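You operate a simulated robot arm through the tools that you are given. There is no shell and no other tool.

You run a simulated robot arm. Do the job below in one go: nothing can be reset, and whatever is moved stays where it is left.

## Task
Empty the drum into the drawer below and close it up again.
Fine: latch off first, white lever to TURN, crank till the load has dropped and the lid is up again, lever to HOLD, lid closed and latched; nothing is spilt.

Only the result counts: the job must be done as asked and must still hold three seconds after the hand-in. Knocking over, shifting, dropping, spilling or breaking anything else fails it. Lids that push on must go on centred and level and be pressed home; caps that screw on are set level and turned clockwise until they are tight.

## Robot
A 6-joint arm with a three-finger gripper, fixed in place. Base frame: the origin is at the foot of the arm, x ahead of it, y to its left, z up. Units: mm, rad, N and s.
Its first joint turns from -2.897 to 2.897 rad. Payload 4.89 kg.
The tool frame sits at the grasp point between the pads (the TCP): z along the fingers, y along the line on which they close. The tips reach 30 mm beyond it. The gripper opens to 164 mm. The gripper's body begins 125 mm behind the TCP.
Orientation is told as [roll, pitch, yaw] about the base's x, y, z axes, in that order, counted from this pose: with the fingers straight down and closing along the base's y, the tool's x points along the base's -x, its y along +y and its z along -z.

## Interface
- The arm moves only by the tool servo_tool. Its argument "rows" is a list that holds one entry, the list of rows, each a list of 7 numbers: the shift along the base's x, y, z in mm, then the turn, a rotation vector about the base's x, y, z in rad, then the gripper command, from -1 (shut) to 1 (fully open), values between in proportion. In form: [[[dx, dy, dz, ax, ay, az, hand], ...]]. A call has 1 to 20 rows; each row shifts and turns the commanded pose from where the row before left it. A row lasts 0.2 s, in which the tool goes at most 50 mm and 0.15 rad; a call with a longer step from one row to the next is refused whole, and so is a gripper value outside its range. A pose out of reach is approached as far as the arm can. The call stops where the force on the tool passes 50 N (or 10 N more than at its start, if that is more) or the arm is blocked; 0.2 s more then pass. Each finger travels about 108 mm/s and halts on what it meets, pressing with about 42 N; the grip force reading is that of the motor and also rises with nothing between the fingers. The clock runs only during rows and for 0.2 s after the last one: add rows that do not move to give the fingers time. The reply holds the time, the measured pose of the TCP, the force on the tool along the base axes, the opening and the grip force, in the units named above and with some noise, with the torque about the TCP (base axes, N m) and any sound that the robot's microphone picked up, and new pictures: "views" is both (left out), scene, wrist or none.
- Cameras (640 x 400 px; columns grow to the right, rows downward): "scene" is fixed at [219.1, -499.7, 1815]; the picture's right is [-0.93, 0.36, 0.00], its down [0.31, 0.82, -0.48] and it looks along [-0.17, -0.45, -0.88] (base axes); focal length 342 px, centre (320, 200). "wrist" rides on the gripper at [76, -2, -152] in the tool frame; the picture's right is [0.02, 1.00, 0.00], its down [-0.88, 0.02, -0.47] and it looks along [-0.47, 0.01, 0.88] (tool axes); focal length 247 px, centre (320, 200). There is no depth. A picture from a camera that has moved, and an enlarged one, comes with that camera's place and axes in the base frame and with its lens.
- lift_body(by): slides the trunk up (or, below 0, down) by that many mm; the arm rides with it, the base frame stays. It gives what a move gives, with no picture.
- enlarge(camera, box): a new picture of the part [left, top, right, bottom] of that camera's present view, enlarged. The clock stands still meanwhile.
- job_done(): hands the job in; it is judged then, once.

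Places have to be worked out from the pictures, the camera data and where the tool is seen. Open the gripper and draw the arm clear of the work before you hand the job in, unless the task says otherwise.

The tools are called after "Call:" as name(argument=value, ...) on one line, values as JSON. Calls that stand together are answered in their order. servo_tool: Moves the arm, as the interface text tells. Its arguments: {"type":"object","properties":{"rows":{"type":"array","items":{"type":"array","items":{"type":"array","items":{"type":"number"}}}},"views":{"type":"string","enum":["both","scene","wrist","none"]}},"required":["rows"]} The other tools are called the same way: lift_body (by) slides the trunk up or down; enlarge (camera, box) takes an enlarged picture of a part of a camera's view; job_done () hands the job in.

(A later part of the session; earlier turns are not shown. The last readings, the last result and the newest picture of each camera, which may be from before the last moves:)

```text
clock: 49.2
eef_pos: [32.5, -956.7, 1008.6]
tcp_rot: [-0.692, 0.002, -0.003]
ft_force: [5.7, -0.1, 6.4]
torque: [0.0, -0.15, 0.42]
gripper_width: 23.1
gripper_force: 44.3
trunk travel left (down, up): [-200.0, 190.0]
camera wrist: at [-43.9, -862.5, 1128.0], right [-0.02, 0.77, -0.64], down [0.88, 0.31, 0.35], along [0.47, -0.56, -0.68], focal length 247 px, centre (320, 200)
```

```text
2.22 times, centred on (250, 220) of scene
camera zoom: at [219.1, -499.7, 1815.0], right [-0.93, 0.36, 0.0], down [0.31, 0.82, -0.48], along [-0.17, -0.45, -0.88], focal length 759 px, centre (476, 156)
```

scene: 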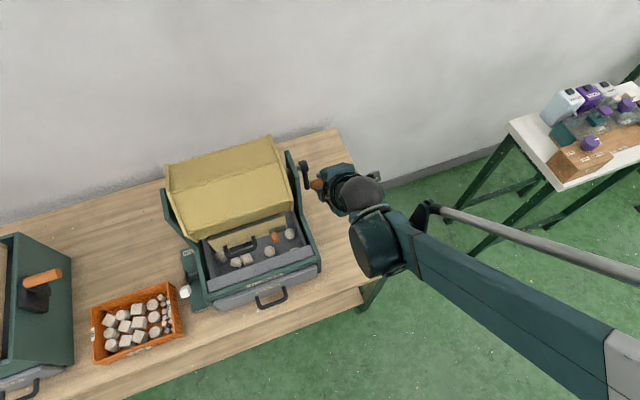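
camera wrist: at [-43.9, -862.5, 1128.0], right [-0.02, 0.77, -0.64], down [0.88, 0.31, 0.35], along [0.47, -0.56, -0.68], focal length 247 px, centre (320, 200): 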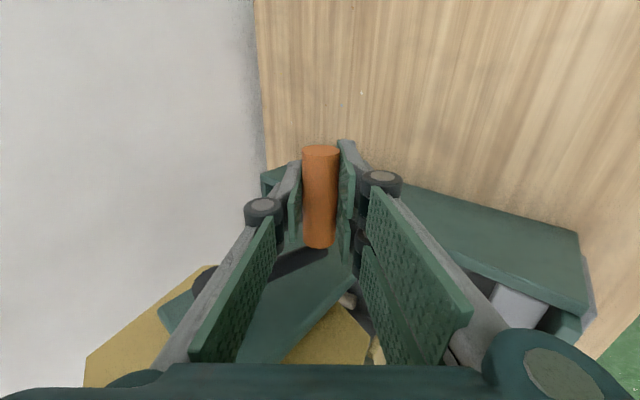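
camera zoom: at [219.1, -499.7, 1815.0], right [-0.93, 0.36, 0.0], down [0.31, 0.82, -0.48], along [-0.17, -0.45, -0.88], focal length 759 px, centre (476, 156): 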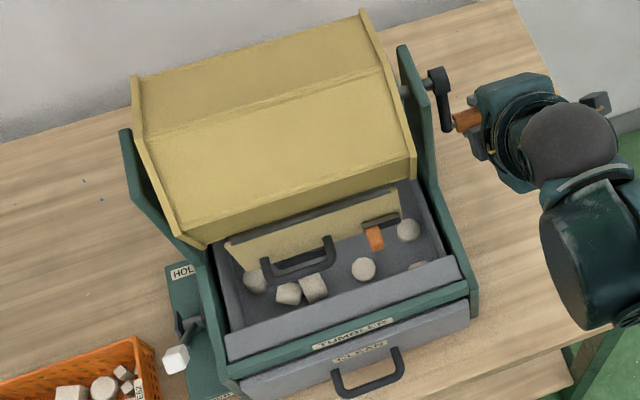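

Forces are low now. I turn the crank back the same way (lid closes under gravity, hinge on top), first to about 95°, and look.

Call:
servo_tool(rows=[[[0, 11.6, 3.1, 0, 0, 0, -1], [0, 10.1, 5.7, 0, 0, 0, -1], [0, 9, 7.2, 0, 0, 0, -1], [0, 8, 8.4, 0, 0, 0, -1], [0, 6.5, 9.5, 0, 0, 0, -1], [0, 5.1, 10.4, 0, 0, 0, -1], [0, 3.5, 11.1, 0, 0, 0, -1], [0, 1.8, 11.4, 0, 0, 0, -1]]], views="scene")

Call:
enlarge(camera="scene", box=[150, 130, 350, 310])

```text
clock: 51.0
eef_pos: [32.5, -903.5, 1076.9]
tcp_rot: [-0.694, 0.0, -0.005]
ft_force: [-3.3, -12.4, -0.5]
torque: [-0.02, 0.34, 0.1]
gripper_width: 23.5
gripper_force: 44.8
trunk travel left (down, up): [-200.0, 190.0]
```

scene: 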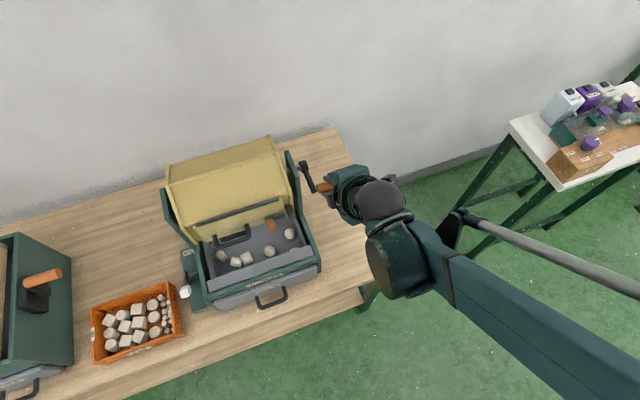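

```text
2.22 times, centred on (250, 220) of scene
camera zoom: at [219.1, -499.7, 1815.0], right [-0.93, 0.36, 0.0], down [0.31, 0.82, -0.48], along [-0.17, -0.45, -0.88], focal length 759 px, centre (476, 156)
```

zoom: 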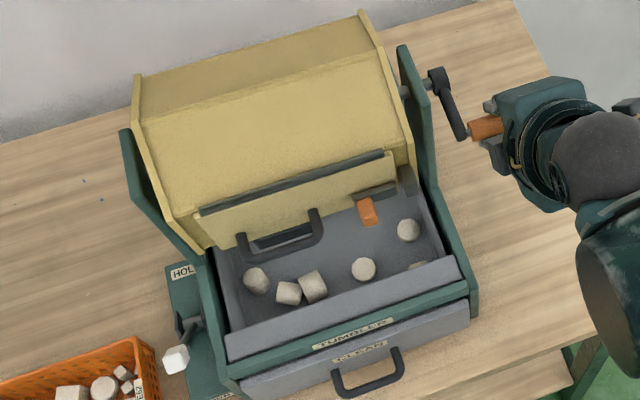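

Call:
servo_tool(rows=[[[0, 0, 11.6, 0, 0, 0, -1], [0, -1.7, 11.4, 0, 0, 0, -1], [0, -3.3, 11.1, 0, 0, 0, -1], [0, -5, 10.4, 0, 0, 0, -1], [0, -6.5, 9.6, 0, 0, 0, -1], [0, -7.9, 8.5, 0, 0, 0, -1], [0, -9, 7.2, 0, 0, 0, -1]]], views="scene")

Call:
enlarge(camera="scene", box=[150, 130, 350, 310])

```text
clock: 52.6
eef_pos: [31.8, -937.2, 1143.9]
tcp_rot: [-0.689, 0.0, -0.002]
ft_force: [-4.3, -12.0, -27.8]
torque: [-0.01, 0.49, 0.07]
gripper_width: 23.1
gripper_force: 45.0
trunk travel left (down, up): [-200.0, 190.0]
```

scene: 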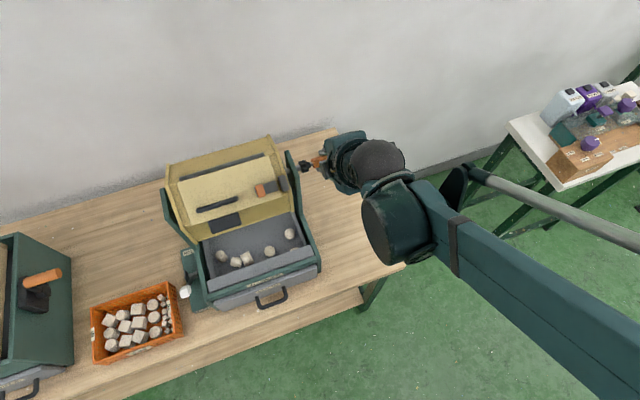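

```text
2.22 times, centred on (250, 220) of scene
camera zoom: at [219.1, -499.7, 1815.0], right [-0.93, 0.36, 0.0], down [0.31, 0.82, -0.48], along [-0.17, -0.45, -0.88], focal length 759 px, centre (476, 156)
```

zoom: 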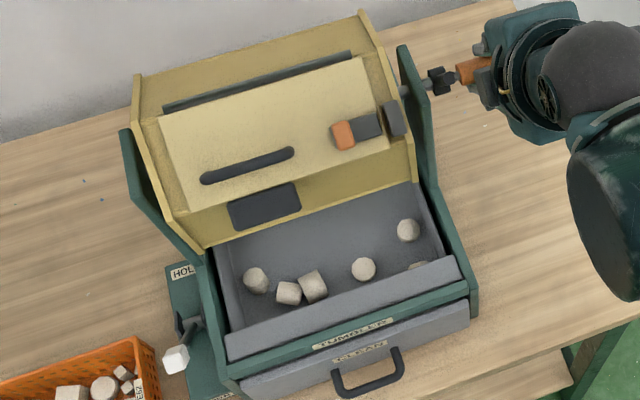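

The lid lies closed on the drum again. I finish the return to the upright position.

Call:
servo_tool(rows=[[[0, -10, 5.0, 0, 0, 0, -1], [0, -10.8, 4.0, 0, 0, 0, -1], [0, -11.3, 2.6, 0, 0, 0, -1], [0, -6.2, 1.0, 0, 0, 0, -1], [0, -6, 0.4, 0, 0, 0, -1], [0, 0, 0, 0, 0, 0, -1]]])

Call:
enlarge(camera="scene", box=[150, 130, 350, 310])

```text
clock: 54.0
eef_pos: [30.6, -982.5, 1157.0]
tcp_rot: [-0.69, 0.0, -0.003]
ft_force: [-3.6, 5.2, -39.9]
torque: [0.06, 0.21, 0.32]
gripper_width: 23.8
gripper_force: 44.4
trunk travel left (down, up): [-200.0, 190.0]
camera wrist: at [-43.9, -886.2, 1276.1], right [-0.02, 0.77, -0.64], down [0.88, 0.31, 0.35], along [0.47, -0.55, -0.69], focal length 247 px, centre (320, 200)
```

scene: 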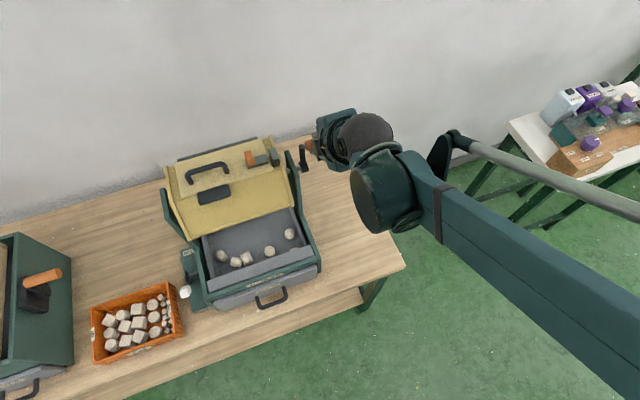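
wrist: 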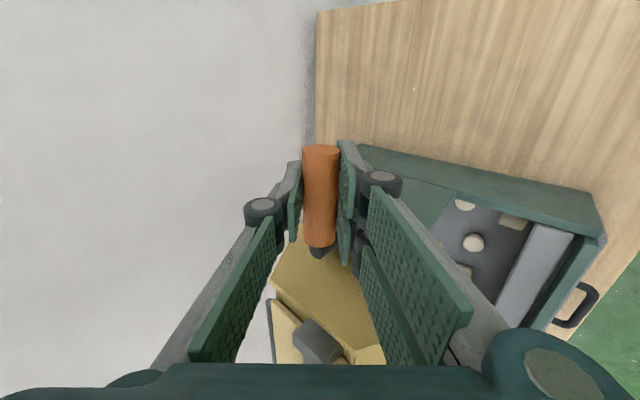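

```text
2.22 times, centred on (250, 220) of scene
camera zoom: at [219.1, -499.7, 1815.0], right [-0.93, 0.36, 0.0], down [0.31, 0.82, -0.48], along [-0.17, -0.45, -0.88], focal length 759 px, centre (476, 156)
```

zoom: 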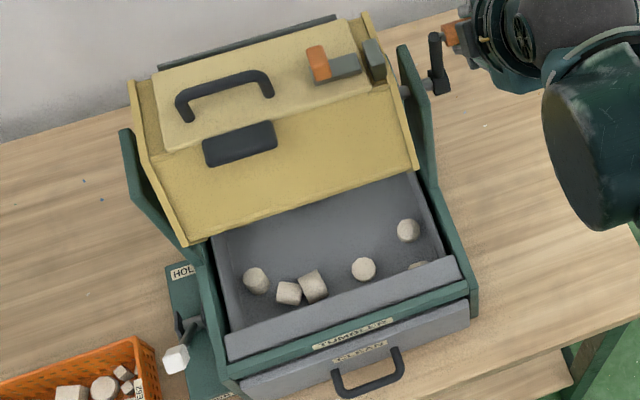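

The drum is upright again with the lid down. I relieve the load and open the fingers slightly as a cage to see whether the drum stays put.

Call:
servo_tool(rows=[[[0, 0.8, -2, 0, 0, 0, -1], [0, 0.5, -0.5, 0, 0, 0, -0.6], [0, 0, 0, 0, 0, 0, -0.6], [0, 0, 0, 0, 0, 0, -0.6], [0, 0, 0, 0, 0, 0, -0.6], [0, 0, 0, 0, 0, 0, -0.6]]], views="wrist")

Call:
enlarge(camera="wrist", box=[240, 100, 400, 270])

```text
clock: 55.4
eef_pos: [32.6, -979.6, 1156.5]
tcp_rot: [-0.693, 0.001, -0.004]
ft_force: [-1.3, -0.9, 0.1]
torque: [0.03, -0.01, 0.04]
gripper_width: 32.9
gripper_force: 0.0
trunk travel left (down, up): [-200.0, 190.0]
camera wrist: at [-43.9, -883.2, 1275.3], right [-0.02, 0.77, -0.64], down [0.88, 0.31, 0.35], along [0.47, -0.56, -0.68], focal length 247 px, centre (320, 200)
```

wrist: 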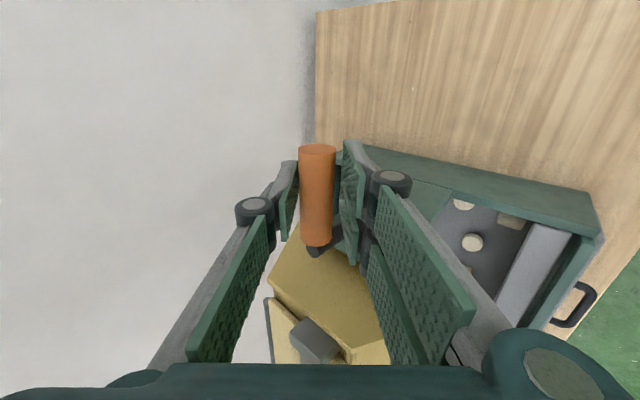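

```text
2.35 times, centred on (320, 185) of wrist
camera zoom: at [-43.9, -883.2, 1275.3], right [-0.02, 0.77, -0.64], down [0.88, 0.31, 0.35], along [0.47, -0.56, -0.68], focal length 581 px, centre (320, 235)
```

zoom: 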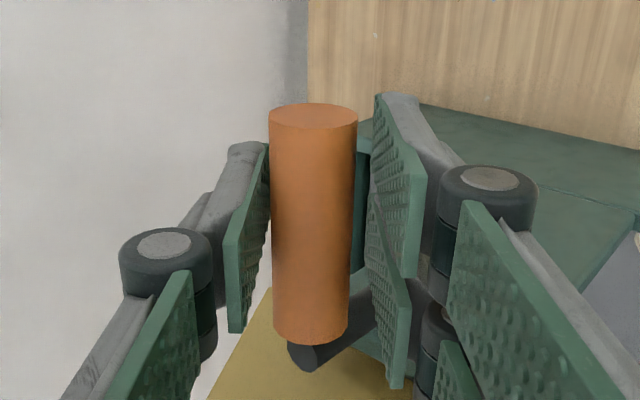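

Call:
servo_tool(rows=[[[0, 0, 0, 0, 0, 0, -0.3], [0, 0, 0, 0, 0, 0, -0.3], [0, 0, 0, 0, 0, 0, -0.3], [0, 0, 0, 0, 0, 0, -0.3], [0, 0, 0, 0, 0, 0, -0.3], [0, 0, 0, 0, 0, 0, -0.3], [0, 0, 0, 0, 0, 0, -0.3], [0, 0, 0, 0, 0, 0, -0.3]]], views="wrist")

Call:
enlarge(camera="wrist", box=[240, 100, 400, 270])

Call:
enlarge(camera="scene", box=[150, 130, 350, 310])

```text
clock: 57.2
eef_pos: [32.4, -979.8, 1156.1]
tcp_rot: [-0.692, 0.001, -0.004]
ft_force: [1.0, 0.1, 0.1]
torque: [0.0, -0.01, 0.0]
gripper_width: 57.5
gripper_force: 0.0
trunk travel left (down, up): [-200.0, 190.0]
camera wrist: at [-43.9, -883.2, 1275.3], right [-0.02, 0.77, -0.64], down [0.88, 0.31, 0.35], along [0.47, -0.56, -0.68], focal length 247 px, centre (320, 200)
```

wrist: 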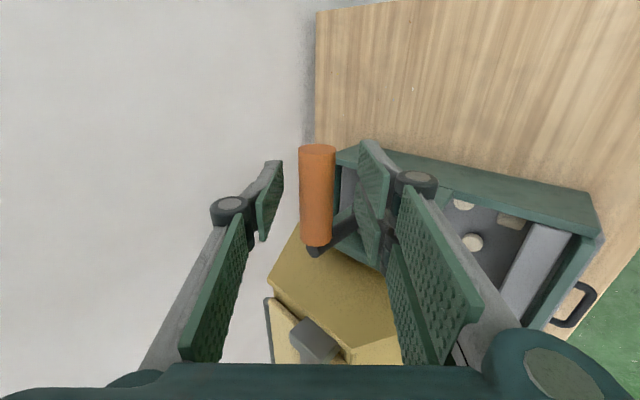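

```text
2.35 times, centred on (320, 185) of wrist
camera zoom: at [-43.9, -883.2, 1275.3], right [-0.02, 0.77, -0.64], down [0.88, 0.31, 0.35], along [0.47, -0.56, -0.68], focal length 581 px, centre (320, 235)
```

zoom: 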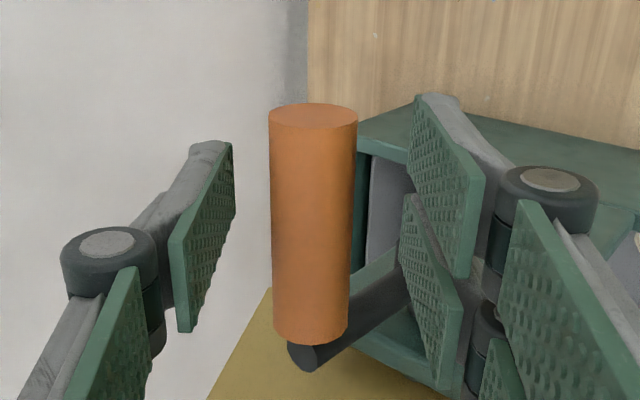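

```text
2.22 times, centred on (250, 220) of scene
camera zoom: at [219.1, -499.7, 1815.0], right [-0.93, 0.36, 0.0], down [0.31, 0.82, -0.48], along [-0.17, -0.45, -0.88], focal length 759 px, centre (476, 156)
```

zoom: 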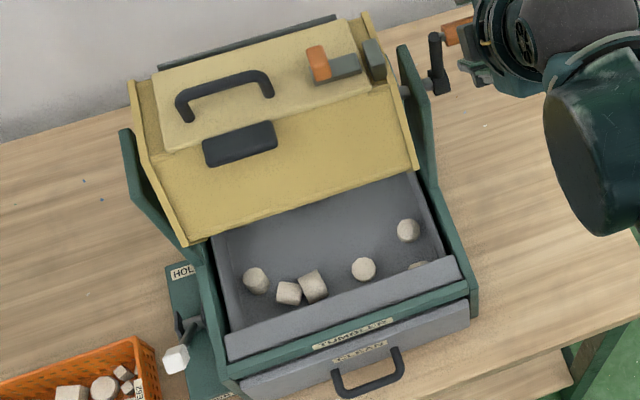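

The drum holds still by friction, but compared with the start the crank is about 3° too far back. Closing the pads at the present tool position should re-centre the handle to the original angle; I do that and release again.

Call:
servo_tool(rows=[[[0, -0.2, 0.2, 0, 0, 0, -0.6], [0, 0, 0, 0, 0, 0, -1], [0, 0, 0, 0, 0, 0, -1], [0, 0, 0, 0, 0, 0, -1], [0, 0, 0, 0, 0, 0, -0.6], [0, 0, 0, 0, 0, 0, -0.3], [0, 0, 0, 0, 0, 0, -0.3]]], views="wrist")

Call:
enlarge(camera="wrist", box=[240, 100, 400, 270])

Call:
enlarge(camera="scene", box=[140, 120, 360, 320])

```text
clock: 58.8
eef_pos: [32.0, -980.5, 1156.5]
tcp_rot: [-0.693, 0.0, -0.002]
ft_force: [0.0, -0.1, 0.7]
torque: [-0.01, -0.01, -0.03]
gripper_width: 57.2
gripper_force: 0.0
trunk travel left (down, up): [-200.0, 190.0]
camera wrist: at [-43.9, -883.9, 1275.4], right [-0.02, 0.77, -0.64], down [0.88, 0.31, 0.35], along [0.47, -0.56, -0.68], focal length 247 px, centre (320, 200)
```

wrist: 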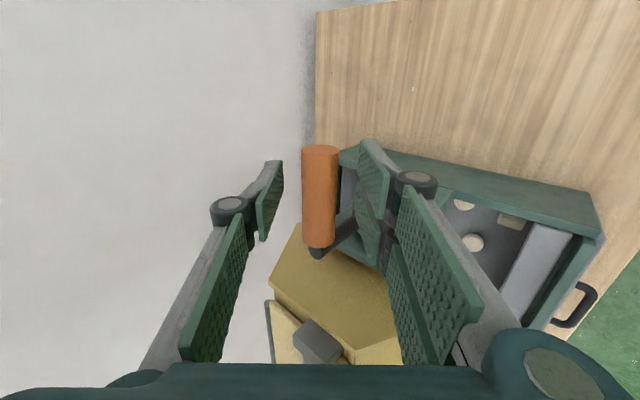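

```text
2.35 times, centred on (320, 185) of wrist
camera zoom: at [-43.9, -883.9, 1275.4], right [-0.02, 0.77, -0.64], down [0.88, 0.31, 0.35], along [0.47, -0.56, -0.68], focal length 581 px, centre (320, 235)
```

zoom: 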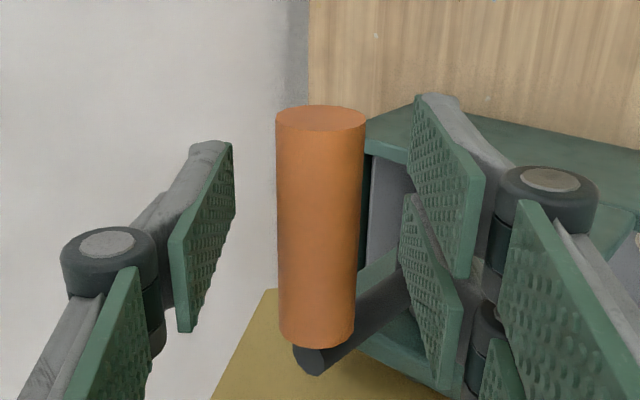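

```text
2.00 times, centred on (250, 220) of scene
camera zoom: at [219.1, -499.7, 1815.0], right [-0.93, 0.36, 0.0], down [0.31, 0.82, -0.48], along [-0.17, -0.45, -0.88], focal length 683 px, centre (460, 160)
```

zoom: 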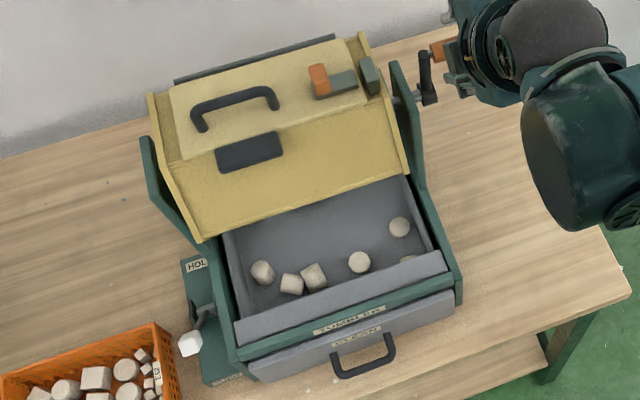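

The drum angle now matches the starting picture. I back off the handle, rise, and turn the tool to the -90° yaw for pushing the lever back to HOLD.

Call:
servo_tool(rows=[[[0, 16, 19, 0, 0, 0, 0], [0, 16, 19, 0, 0, 0, 0], [0, 16, 19, 0, 0, 0, 0], [15, 25, 20, 0.1386, 0, 0, -1], [15, 25, 20, 0.1386, 0, 0, -1], [15, 25, 20, 0.1386, 0, 0, -1], [15, 25, 20, 0.1386, 0, 0, -1], [15, 25, 20, 0.1386, 0, 0, -1], [30, 0, 0, 0, 0, -0.1428, -1], [30, 0, 0, 0, 0, -0.1428, -1], [30, 0, 0, 0, 0, -0.1428, -1], [30, 0, 0, 0, 0, -0.1428, -1], [30, 0, 0, 0, 0, -0.1428, -1], [30, 0, 0, 0, 0, -0.1428, -1], [30, 0, 0, 0, 0, -0.1428, -1], [30, 0, 0, 0, 0, -0.1428, -1], [30, 0, 0, 0, 0, -0.1428, -1], [30, 0, 0, 0, 0, -0.1428, -1], [30, 0, 0, 0, 0, -0.1428, -1]]])

```text
clock: 62.8
eef_pos: [436.9, -807.2, 1314.5]
tcp_rot: [0.002, 0.001, -1.575]
ft_force: [-1.1, -0.2, 0.4]
torque: [0.02, -0.17, 0.02]
gripper_width: 0.0
gripper_force: 41.8
trunk travel left (down, up): [-200.0, 190.0]
camera wrist: at [435.5, -730.1, 1467.7], right [1.0, 0.02, 0.0], down [0.01, -0.88, 0.47], along [0.01, -0.47, -0.88], focal length 247 px, centre (320, 200)
```

scene: 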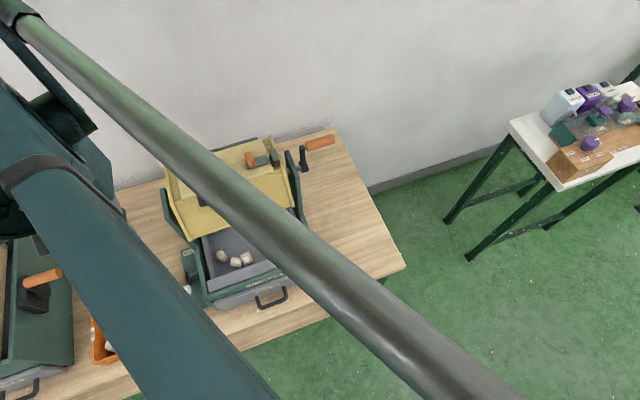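
wrist: 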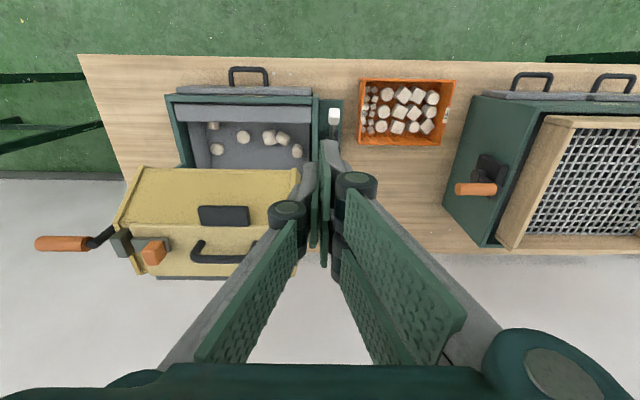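

Call:
servo_tool(rows=[[[3.3, 9, -38, -0.125, 0, 0, -1], [3.3, 9, -38, -0.125, 0, 0, -1], [3.3, 9, -38, -0.125, 0, 0, -1], [3.3, 9, -38, -0.125, 0, 0, -1], [3.3, 9, -38, -0.125, 0, 0, -1], [3.3, 9, -38, -0.125, 0, 0, -1], [3.3, 9, -38, -0.125, 0, 0, -1], [3, 2, -38, -0.125, 0, 0, -1], [0, 0, -40, 0, 0, 0, -1], [0, 0, 0, 0, 0, 0, -1]]])

Call:
enlarge(camera="wrist", box=[230, 20, 410, 200])

Call:
enlarge(camera="scene", box=[130, 210, 250, 330])

```text
clock: 65.0
eef_pos: [463.8, -740.6, 971.4]
tcp_rot: [0.002, -0.999, -1.575]
ft_force: [-0.1, -0.7, 0.2]
torque: [-0.01, 0.03, -0.06]
gripper_width: 0.0
gripper_force: 41.6
trunk travel left (down, up): [-200.0, 190.0]
camera wrist: at [462.1, -570.7, 989.1], right [1.0, 0.01, -0.02], down [0.02, -0.08, 1.0], along [0.01, -1.0, -0.08], focal length 247 px, centre (320, 200)
```

scene: 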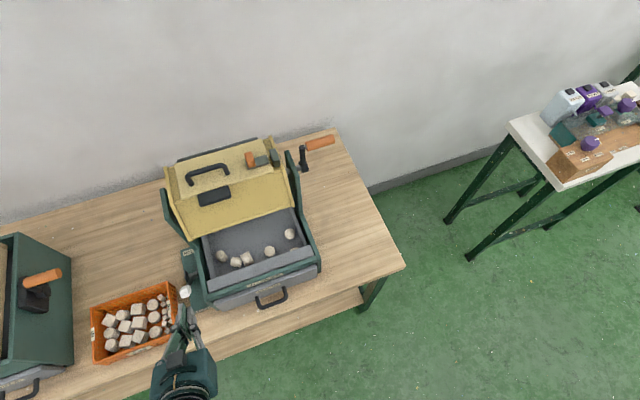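
wrist: 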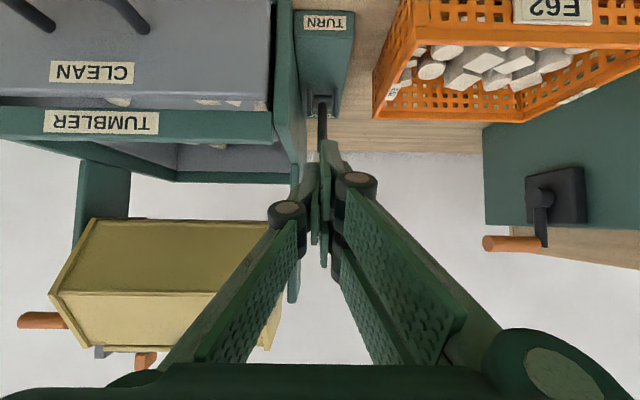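

```text
2.22 times, centred on (320, 110) of wrist
camera zoom: at [462.1, -570.7, 989.1], right [1.0, 0.01, -0.02], down [0.02, -0.08, 1.0], along [0.01, -1.0, -0.08], focal length 549 px, centre (320, 400)
```

zoom: 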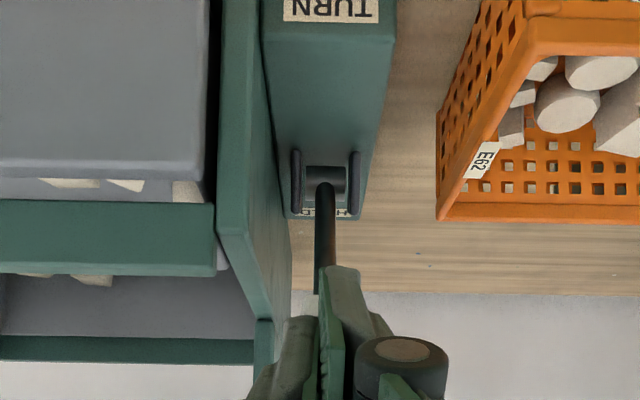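

```text
3.33 times, centred on (190, 270) of scene
camera zoom: at [219.1, -499.7, 1815.0], right [-0.93, 0.36, 0.0], down [0.31, 0.82, -0.48], along [-0.17, -0.45, -0.88], focal length 1139 px, centre (753, -33)
```

zoom: 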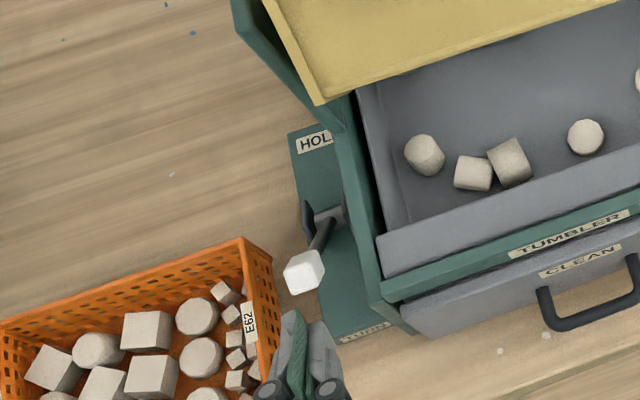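

The closed fingertips are in front of the lever. I lower ~24 mm so they meet the shaft just under the white tip, and push toward -y.

Call:
servo_tool(rows=[[[-0.8, -2, -12, 0, 0, 0, -1], [-0.8, -2, -12, 0, 0, 0, -1], [0, -10, 0, 0, 0, 0, -1], [0, -10, 0, 0, 0, 0, -1], [0, -8, 0, 0, 0, 0, -1], [0, -8, 0, 0, 0, 0, -1], [0, -8, 0, 0, 0, 0, -1]]])

Call:
enlarge(camera="scene", box=[130, 210, 250, 330])

```text
clock: 66.3
eef_pos: [459.8, -772.9, 949.8]
tcp_rot: [0.004, -1.002, -1.572]
ft_force: [-0.6, 27.8, 33.0]
torque: [-1.07, -0.07, 0.06]
gripper_width: 0.0
gripper_force: 42.4
trunk travel left (down, up): [-200.0, 190.0]
stopped in row 6: the force on the tool passed its limit at 58 N (the readings are from after the stop); the commanded pose is now the measured one
camera wrist: at [459.5, -603.6, 967.7], right [1.0, 0.01, -0.02], down [0.02, -0.08, 1.0], along [0.01, -1.0, -0.08], focal length 247 px, centre (320, 200)
```

scene: 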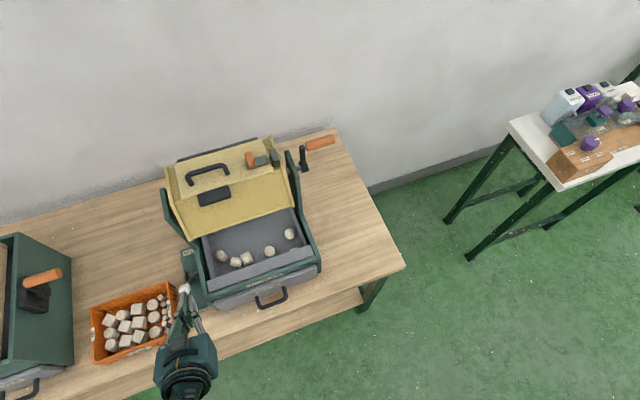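
wrist: 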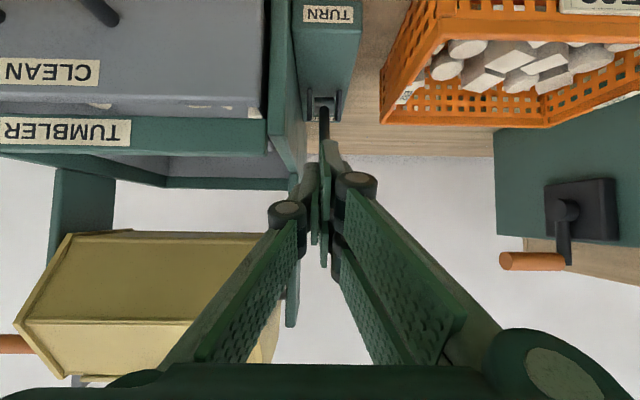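

```text
3.33 times, centred on (190, 270) of scene
camera zoom: at [219.1, -499.7, 1815.0], right [-0.93, 0.36, 0.0], down [0.31, 0.82, -0.48], along [-0.17, -0.45, -0.88], focal length 1139 px, centre (753, -33)
```

zoom: 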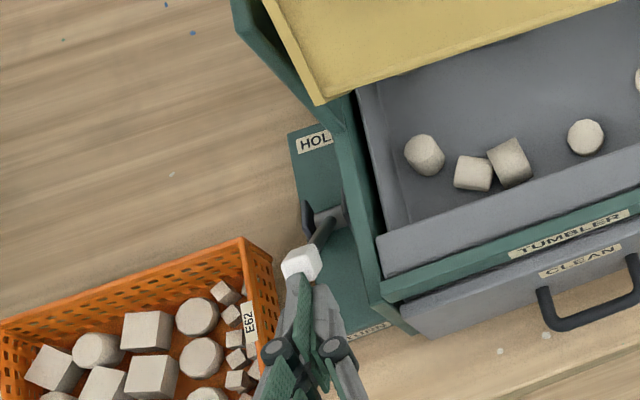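

The lever moves, but the finger loads it downward since the tip rises on its arc. I continue following the arc upward.

Call:
servo_tool(rows=[[[0.5, 0, 2, 0, 0, 0, -1], [0.5, -6, 3.2, 0, 0, 0, -1], [0.5, -6, 3.0, 0, 0, 0, -1], [0.5, -6, 2.7, 0, 0, 0, -1], [0, -6, 2.4, 0, 0, 0, -1]]], views="scene")

Call:
enlarge(camera="scene", box=[130, 210, 250, 330])

```text
clock: 67.5
eef_pos: [463.4, -799.9, 959.7]
tcp_rot: [0.003, -0.999, -1.573]
ft_force: [0.2, -0.9, -0.5]
torque: [0.02, 0.0, -0.02]
gripper_width: 0.0
gripper_force: 42.4
trunk travel left (down, up): [-200.0, 190.0]
```

scene: 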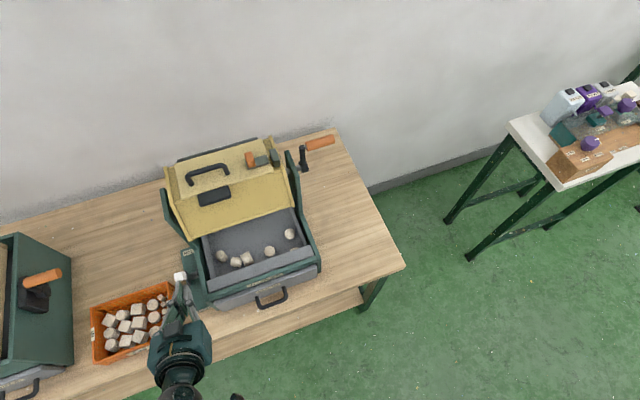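

```text
3.33 times, centred on (190, 270) of scene
camera zoom: at [219.1, -499.7, 1815.0], right [-0.93, 0.36, 0.0], down [0.31, 0.82, -0.48], along [-0.17, -0.45, -0.88], focal length 1139 px, centre (753, -33)
```

zoom: 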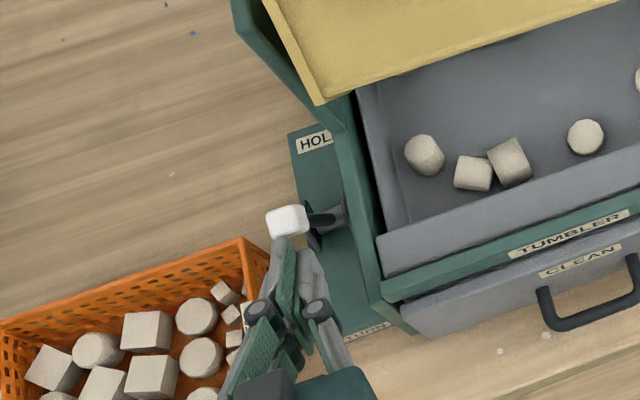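

The lever is close to vertical and the force is zero. I keep pushing toward HOLD.

Call:
servo_tool(rows=[[[0, -8, 0.5, 0, 0, 0, -1], [0, -8, 0.5, 0, 0, 0, -1], [0, -8, 0, 0, 0, 0, -1], [0, -8, 0, 0, 0, 0, -1], [0, -8, -0.5, 0, 0, 0, -1], [0, -8, -0.5, 0, 0, 0, -1]]], views="scene")

Call:
enlarge(camera="scene", box=[130, 210, 250, 330])

```text
clock: 68.9
eef_pos: [463.2, -847.5, 959.5]
tcp_rot: [0.003, -1.001, -1.572]
ft_force: [-0.1, -0.2, 0.8]
torque: [0.0, 0.0, 0.0]
gripper_width: 0.0
gripper_force: 42.0
trunk travel left (down, up): [-200.0, 190.0]
```

scene: 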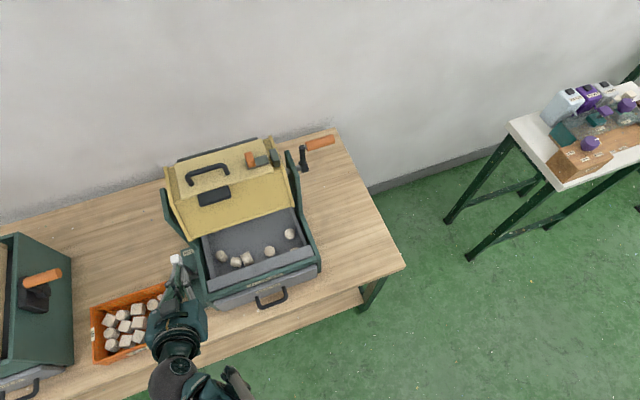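

```text
3.33 times, centred on (190, 270) of scene
camera zoom: at [219.1, -499.7, 1815.0], right [-0.93, 0.36, 0.0], down [0.31, 0.82, -0.48], along [-0.17, -0.45, -0.88], focal length 1139 px, centre (753, -33)
```

zoom: 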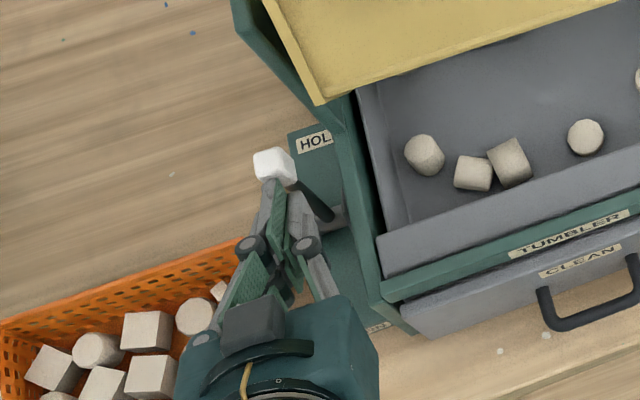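

Call:
servo_tool(rows=[[[0, -7, -0.8, 0, 0, 0, -1], [0, -7, -0.8, 0, 0, 0, -1], [0, -7, -1.2, 0, 0, 0, -1], [0, -7, -1.2, 0, 0, 0, -1], [0, -7, -1.5, 0, 0, 0, -1], [0, -5, -1.5, 0, 0, 0, -1], [0, -4, -1, 0, 0, 0, -1]]], views="scene")

Call:
enlarge(camera="scene", box=[130, 210, 250, 330])

```text
clock: 70.5
eef_pos: [463.6, -891.2, 952.6]
tcp_rot: [0.004, -1.0, -1.573]
ft_force: [-0.7, 0.0, -0.3]
torque: [-0.02, -0.05, 0.0]
gripper_width: 0.1
gripper_force: 41.8
trunk travel left (down, up): [-200.0, 190.0]
```

scene: 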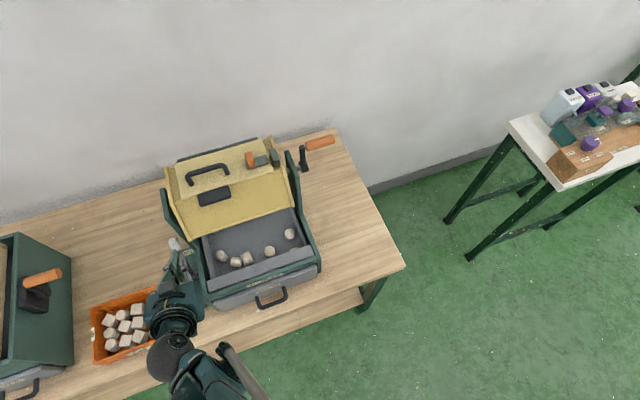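

```text
3.33 times, centred on (190, 270) of scene
camera zoom: at [219.1, -499.7, 1815.0], right [-0.93, 0.36, 0.0], down [0.31, 0.82, -0.48], along [-0.17, -0.45, -0.88], focal length 1139 px, centre (753, -33)
```

zoom: 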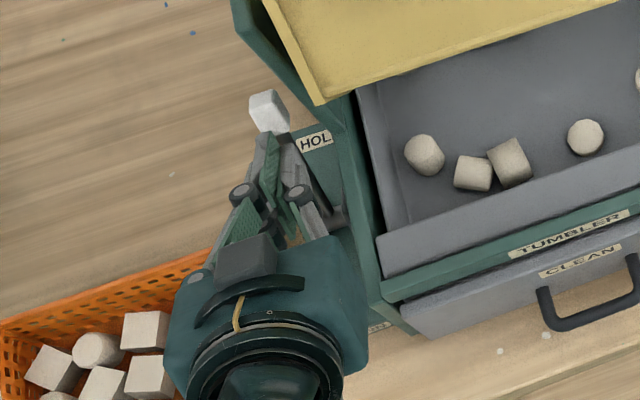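

The lever is back at its original HOLD position (white tip at the same pixel as at the start). I withdraw from the lever, rise, and bring the tool upright again above the front of the machine.

Call:
servo_tool(rows=[[[0, 25, 15, 0, 0, 0, -1], [0, 35, 25, 0, 0, 0, -1], [0, 30, 38, 0, 0, 0, -1], [-5, 20, 40, 0.07, 0, 0, -1], [-10, 10, 45, 0.14, 0, 0, -0.4], [-15, 0, 45, 0.14, 0, 0, 0], [-20, 0, 40, 0.14, 0, 0, 0.34], [-25, 0, 40, 0.14, 0, 0, 0.34], [-30, -10, 30, 0.07, 0, 0, 0.34], [-30, -20, 20, 0, 0, 0, 0.34], [-20, -35, 0, 0, 0, 0, 0.34]]])

Call:
enlarge(camera="scene", box=[130, 210, 250, 330])

```text
clock: 72.9
eef_pos: [309.5, -833.6, 1291.0]
tcp_rot: [0.002, -0.301, -1.572]
ft_force: [-0.1, 2.6, 0.7]
torque: [-0.24, 0.01, 0.0]
gripper_width: 110.0
gripper_force: 0.1
trunk travel left (down, up): [-200.0, 190.0]
camera wrist: at [307.3, -715.2, 1414.4], right [1.0, 0.02, 0.0], down [0.02, -0.7, 0.71], along [0.01, -0.71, -0.7], focal length 247 px, centre (320, 200)
```

scene: 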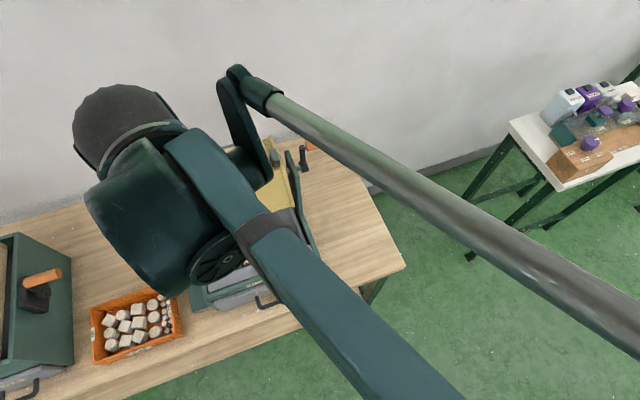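
wrist: 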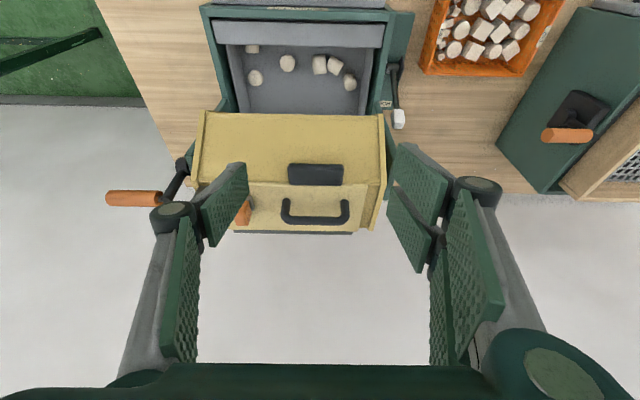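

```text
3.33 times, centred on (190, 270) of scene
camera zoom: at [219.1, -499.7, 1815.0], right [-0.93, 0.36, 0.0], down [0.31, 0.82, -0.48], along [-0.17, -0.45, -0.88], focal length 1139 px, centre (753, -33)
```

zoom: 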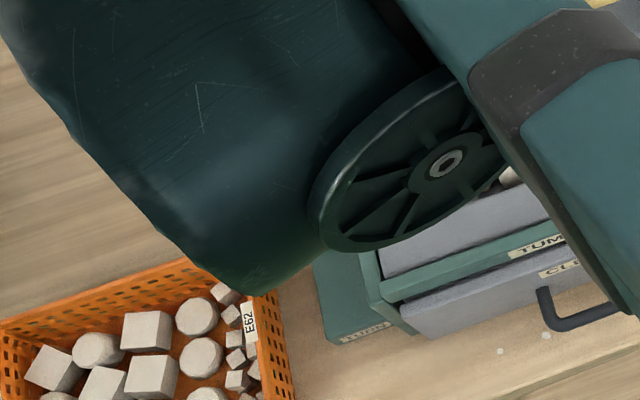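

Call:
enlarge(camera="wrist", box=[190, 100, 410, 250])

Call:
enlarge(camera="wrist", box=[200, 0, 420, 130])

```text
2.67 times, centred on (300, 175) of wrist
camera zoom: at [307.3, -715.2, 1414.4], right [1.0, 0.02, 0.0], down [0.02, -0.7, 0.71], along [0.01, -0.71, -0.7], focal length 659 px, centre (373, 267)
```

zoom: 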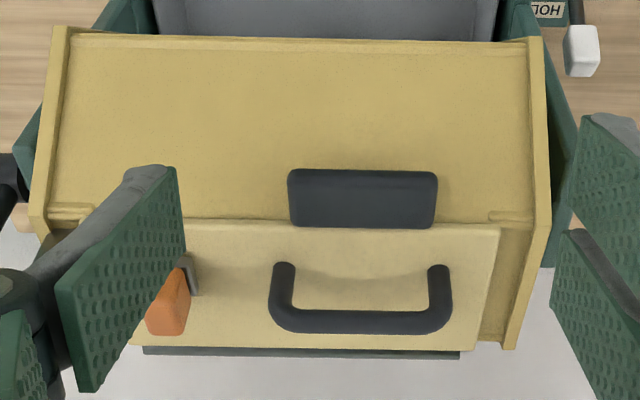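

```text
2.91 times, centred on (310, 65) of wrist
camera zoom: at [307.3, -715.2, 1414.4], right [1.0, 0.02, 0.0], down [0.02, -0.7, 0.71], along [0.01, -0.71, -0.7], focal length 718 px, centre (349, 593)
```

zoom: 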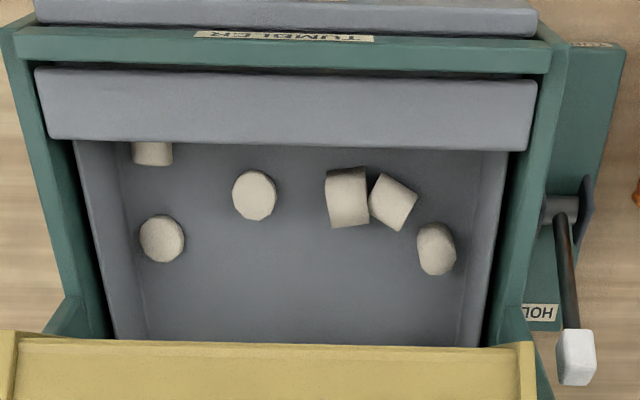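

The lever is at HOLD and the lid lies closed; six pieces are in the drawer tray in view. Before latching I want to be sure the drum is empty, so I'll grip the lid handle's feet (x≈262 and 346) and lift the lid a bit to look in. I move above the handle first.

Call:
servo_tool(rows=[[[-1.4, -32.4, -6, 0, 0, 0, 0.36], [-1.4, -32.4, -6, 0, 0, 0, 0.36], [-1.4, -32.4, -8, 0, 0, 0, 0.36], [-1.3, -32.4, -9, 0, 0, 0, 0.36], [0, 0, 0, 0, 0, 0, 0.36]]])

Call:
enlarge(camera="wrist", box=[200, 80, 440, 250])

```text
clock: 74.1
eef_pos: [304.3, -966.8, 1260.8]
tcp_rot: [0.002, -0.299, -1.57]
ft_force: [0.3, -0.5, -1.1]
torque: [0.1, 0.03, 0.0]
gripper_width: 111.6
gripper_force: 0.1
trunk travel left (down, up): [-200.0, 190.0]
camera wrist: at [302.6, -848.4, 1383.8], right [1.0, 0.02, 0.0], down [0.02, -0.7, 0.71], along [0.01, -0.71, -0.7], focal length 247 px, centre (320, 200)
```

scene: 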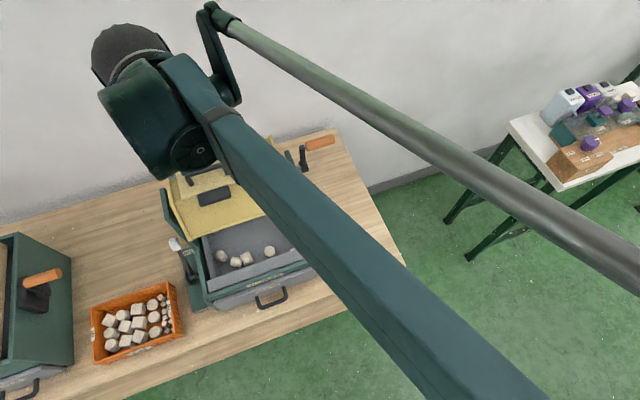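
wrist: 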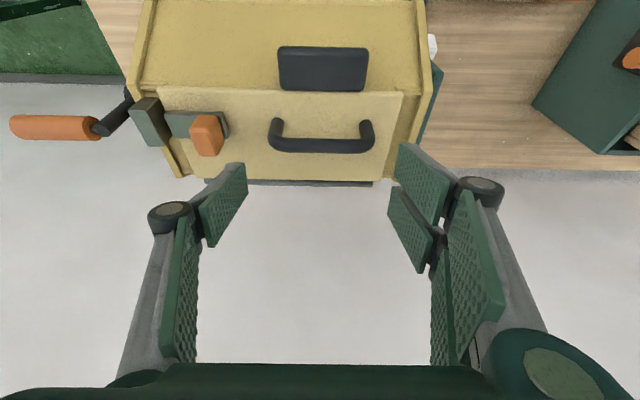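

```text
2.35 times, centred on (320, 165) of wrist
camera zoom: at [302.6, -848.4, 1383.8], right [1.0, 0.02, 0.0], down [0.02, -0.7, 0.71], along [0.01, -0.71, -0.7], focal length 581 px, centre (320, 282)
```

zoom: 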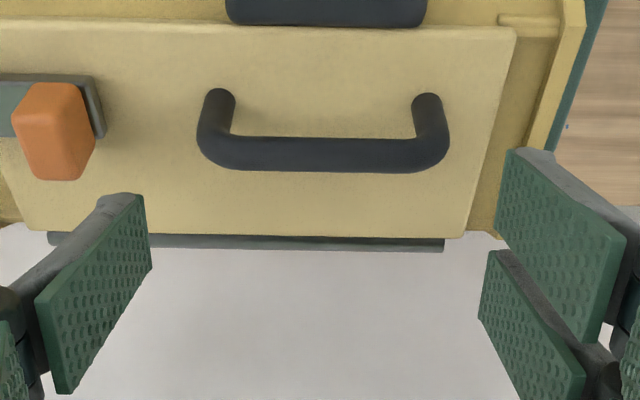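

Call:
enlarge(camera="wrist", box=[110, 70, 270, 180])

```text
3.64 times, centred on (190, 125) of wrist
camera zoom: at [302.6, -848.4, 1383.8], right [1.0, 0.02, 0.0], down [0.02, -0.7, 0.71], along [0.01, -0.71, -0.7], focal length 898 px, centre (793, 473)
```

zoom: 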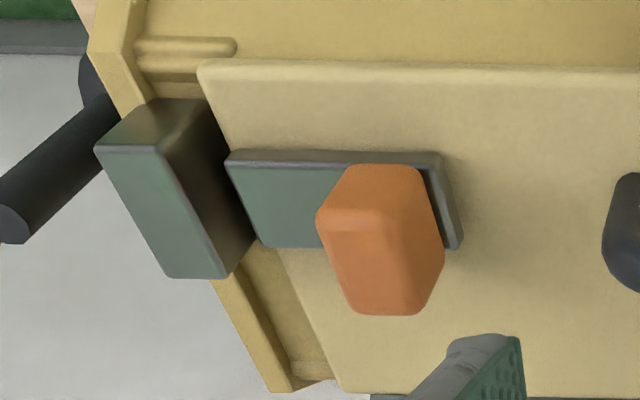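

The bolt is still clear of the keeper. I descend with the fingers outside the handle's feet, stopping just above the lid.

Call:
servo_tool(rows=[[[0.7, 2.5, -18, 0, 0, 0, 0.36], [0, 2.3, -18, 0, 0, 0, 0.36], [0, 2, -15, 0, 0, 0, 0.36], [0, 0, 0, 0, 0, 0, 0.36]]], views="wrist")

Call:
enlarge(camera="wrist", box=[200, 80, 440, 250])

```text
clock: 75.1
eef_pos: [304.8, -960.3, 1210.9]
tcp_rot: [0.001, -0.3, -1.57]
ft_force: [0.1, -0.5, -0.8]
torque: [0.03, 0.07, 0.0]
gripper_width: 111.3
gripper_force: 0.1
trunk travel left (down, up): [-200.0, 190.0]
camera wrist: at [302.6, -842.0, 1334.2], right [1.0, 0.02, 0.0], down [0.02, -0.7, 0.71], along [0.01, -0.71, -0.7], focal length 247 px, centre (320, 200)
```

wrist: 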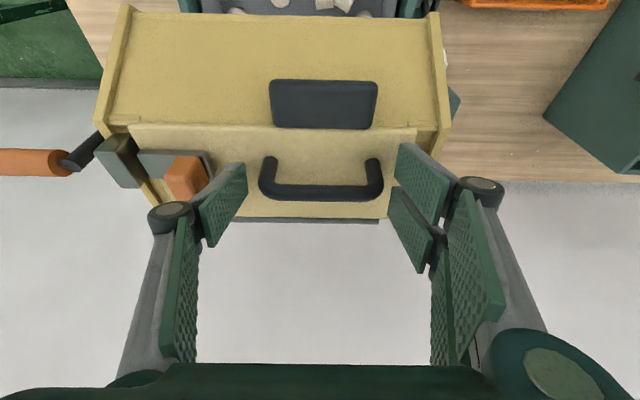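

```text
2.35 times, centred on (320, 165) of wrist
camera zoom: at [302.6, -842.0, 1334.2], right [1.0, 0.02, 0.0], down [0.02, -0.7, 0.71], along [0.01, -0.71, -0.7], focal length 581 px, centre (320, 282)
```

zoom: 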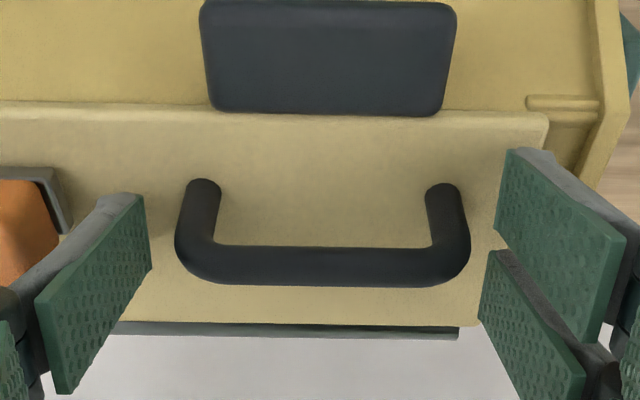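

Aligned around the handle. I close on the handle's sides.

Call:
servo_tool(rows=[[[0, 0, 0, 0, 0, 0, 0.1], [0, 0, 0, 0, 0, 0, 0.1], [0, 0, 0, 0, 0, 0, 0.0], [0, 0, 0, 0, 0, 0, 0.0]]], views="none")

```text
clock: 76.1
eef_pos: [305.1, -959.5, 1210.7]
tcp_rot: [0.001, -0.299, -1.57]
ft_force: [7.5, -0.7, 2.7]
torque: [-0.06, -0.39, 0.05]
gripper_width: 90.4
gripper_force: 44.8
trunk travel left (down, up): [-200.0, 190.0]
```

Gripped (90 mm). I lift the lid along its hinge arc a little and check that it follows.

Call:
servo_tool(rows=[[[0, -2.8, 7, 0, 0, 0, -0.1], [0, -3.4, 6.6, 0, 0, 0, -0.1], [0, -4.1, 6.3, 0, 0, 0, -0.1], [0, -4.6, 5.8, 0, 0, 0, -0.1]]])

```text
clock: 77.1
eef_pos: [304.3, -974.8, 1235.1]
tcp_rot: [0.003, -0.301, -1.571]
ft_force: [1.0, 19.7, -6.3]
torque: [1.57, 0.12, 0.01]
gripper_width: 90.3
gripper_force: 45.1
trunk travel left (down, up): [-200.0, 190.0]
camera wrist: at [303.3, -856.2, 1359.7], right [1.0, 0.02, 0.0], down [0.02, -0.7, 0.71], along [0.01, -0.71, -0.7], focal length 247 px, centre (320, 200)
```

scene: 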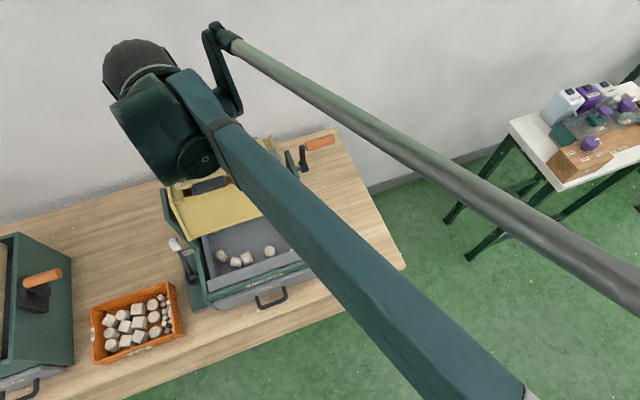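
wrist: 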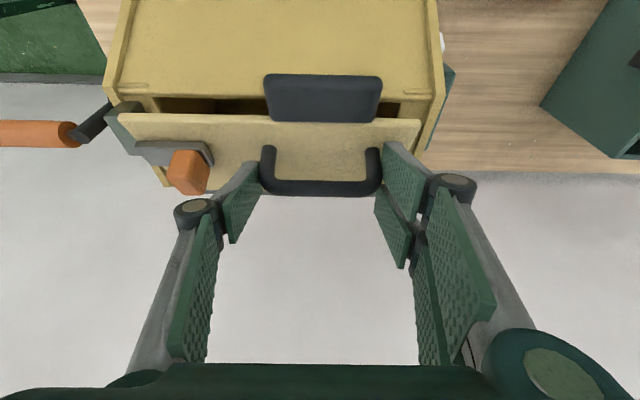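

The lid follows and a gap has opened. I lift further.

Call:
servo_tool(rows=[[[0, -2.5, 6, 0, 0, 0, -0.1], [0, -4.3, 5.6, 0, 0, 0, -0.1], [0, -5, 5, 0, 0, 0, -0.1], [0, -5.6, 4.5, 0, 0, 0, -0.1]]], views="wrist")

Call:
enlarge(camera="wrist", box=[90, 20, 450, 240])

```text
clock: 78.1
eef_pos: [305.0, -991.3, 1257.9]
tcp_rot: [0.001, -0.3, -1.571]
ft_force: [1.5, 8.9, -14.3]
torque: [1.39, 0.0, 0.05]
gripper_width: 90.0
gripper_force: 44.7
trunk travel left (down, up): [-200.0, 190.0]
camera wrist: at [303.0, -873.2, 1381.3], right [1.0, 0.02, 0.0], down [0.02, -0.7, 0.71], along [0.01, -0.71, -0.7], focal length 247 px, centre (320, 200)
```

wrist: 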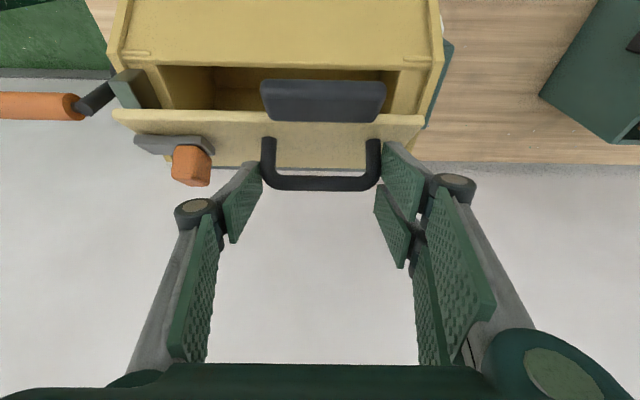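

```text
1.78 times, centred on (270, 130) of wrist
camera zoom: at [303.0, -873.2, 1381.3], right [1.0, 0.02, 0.0], down [0.02, -0.7, 0.71], along [0.01, -0.71, -0.7], focal length 439 px, centre (409, 324)
```

zoom: 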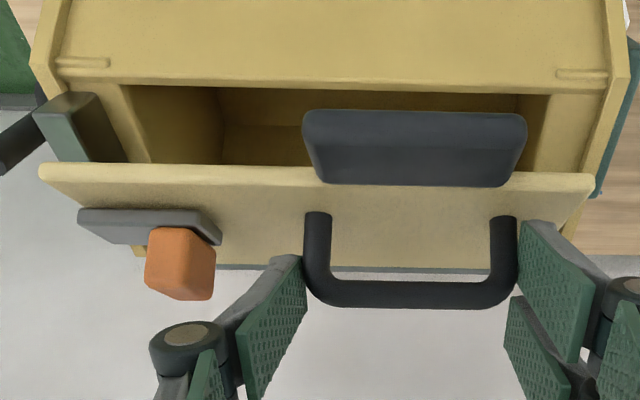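

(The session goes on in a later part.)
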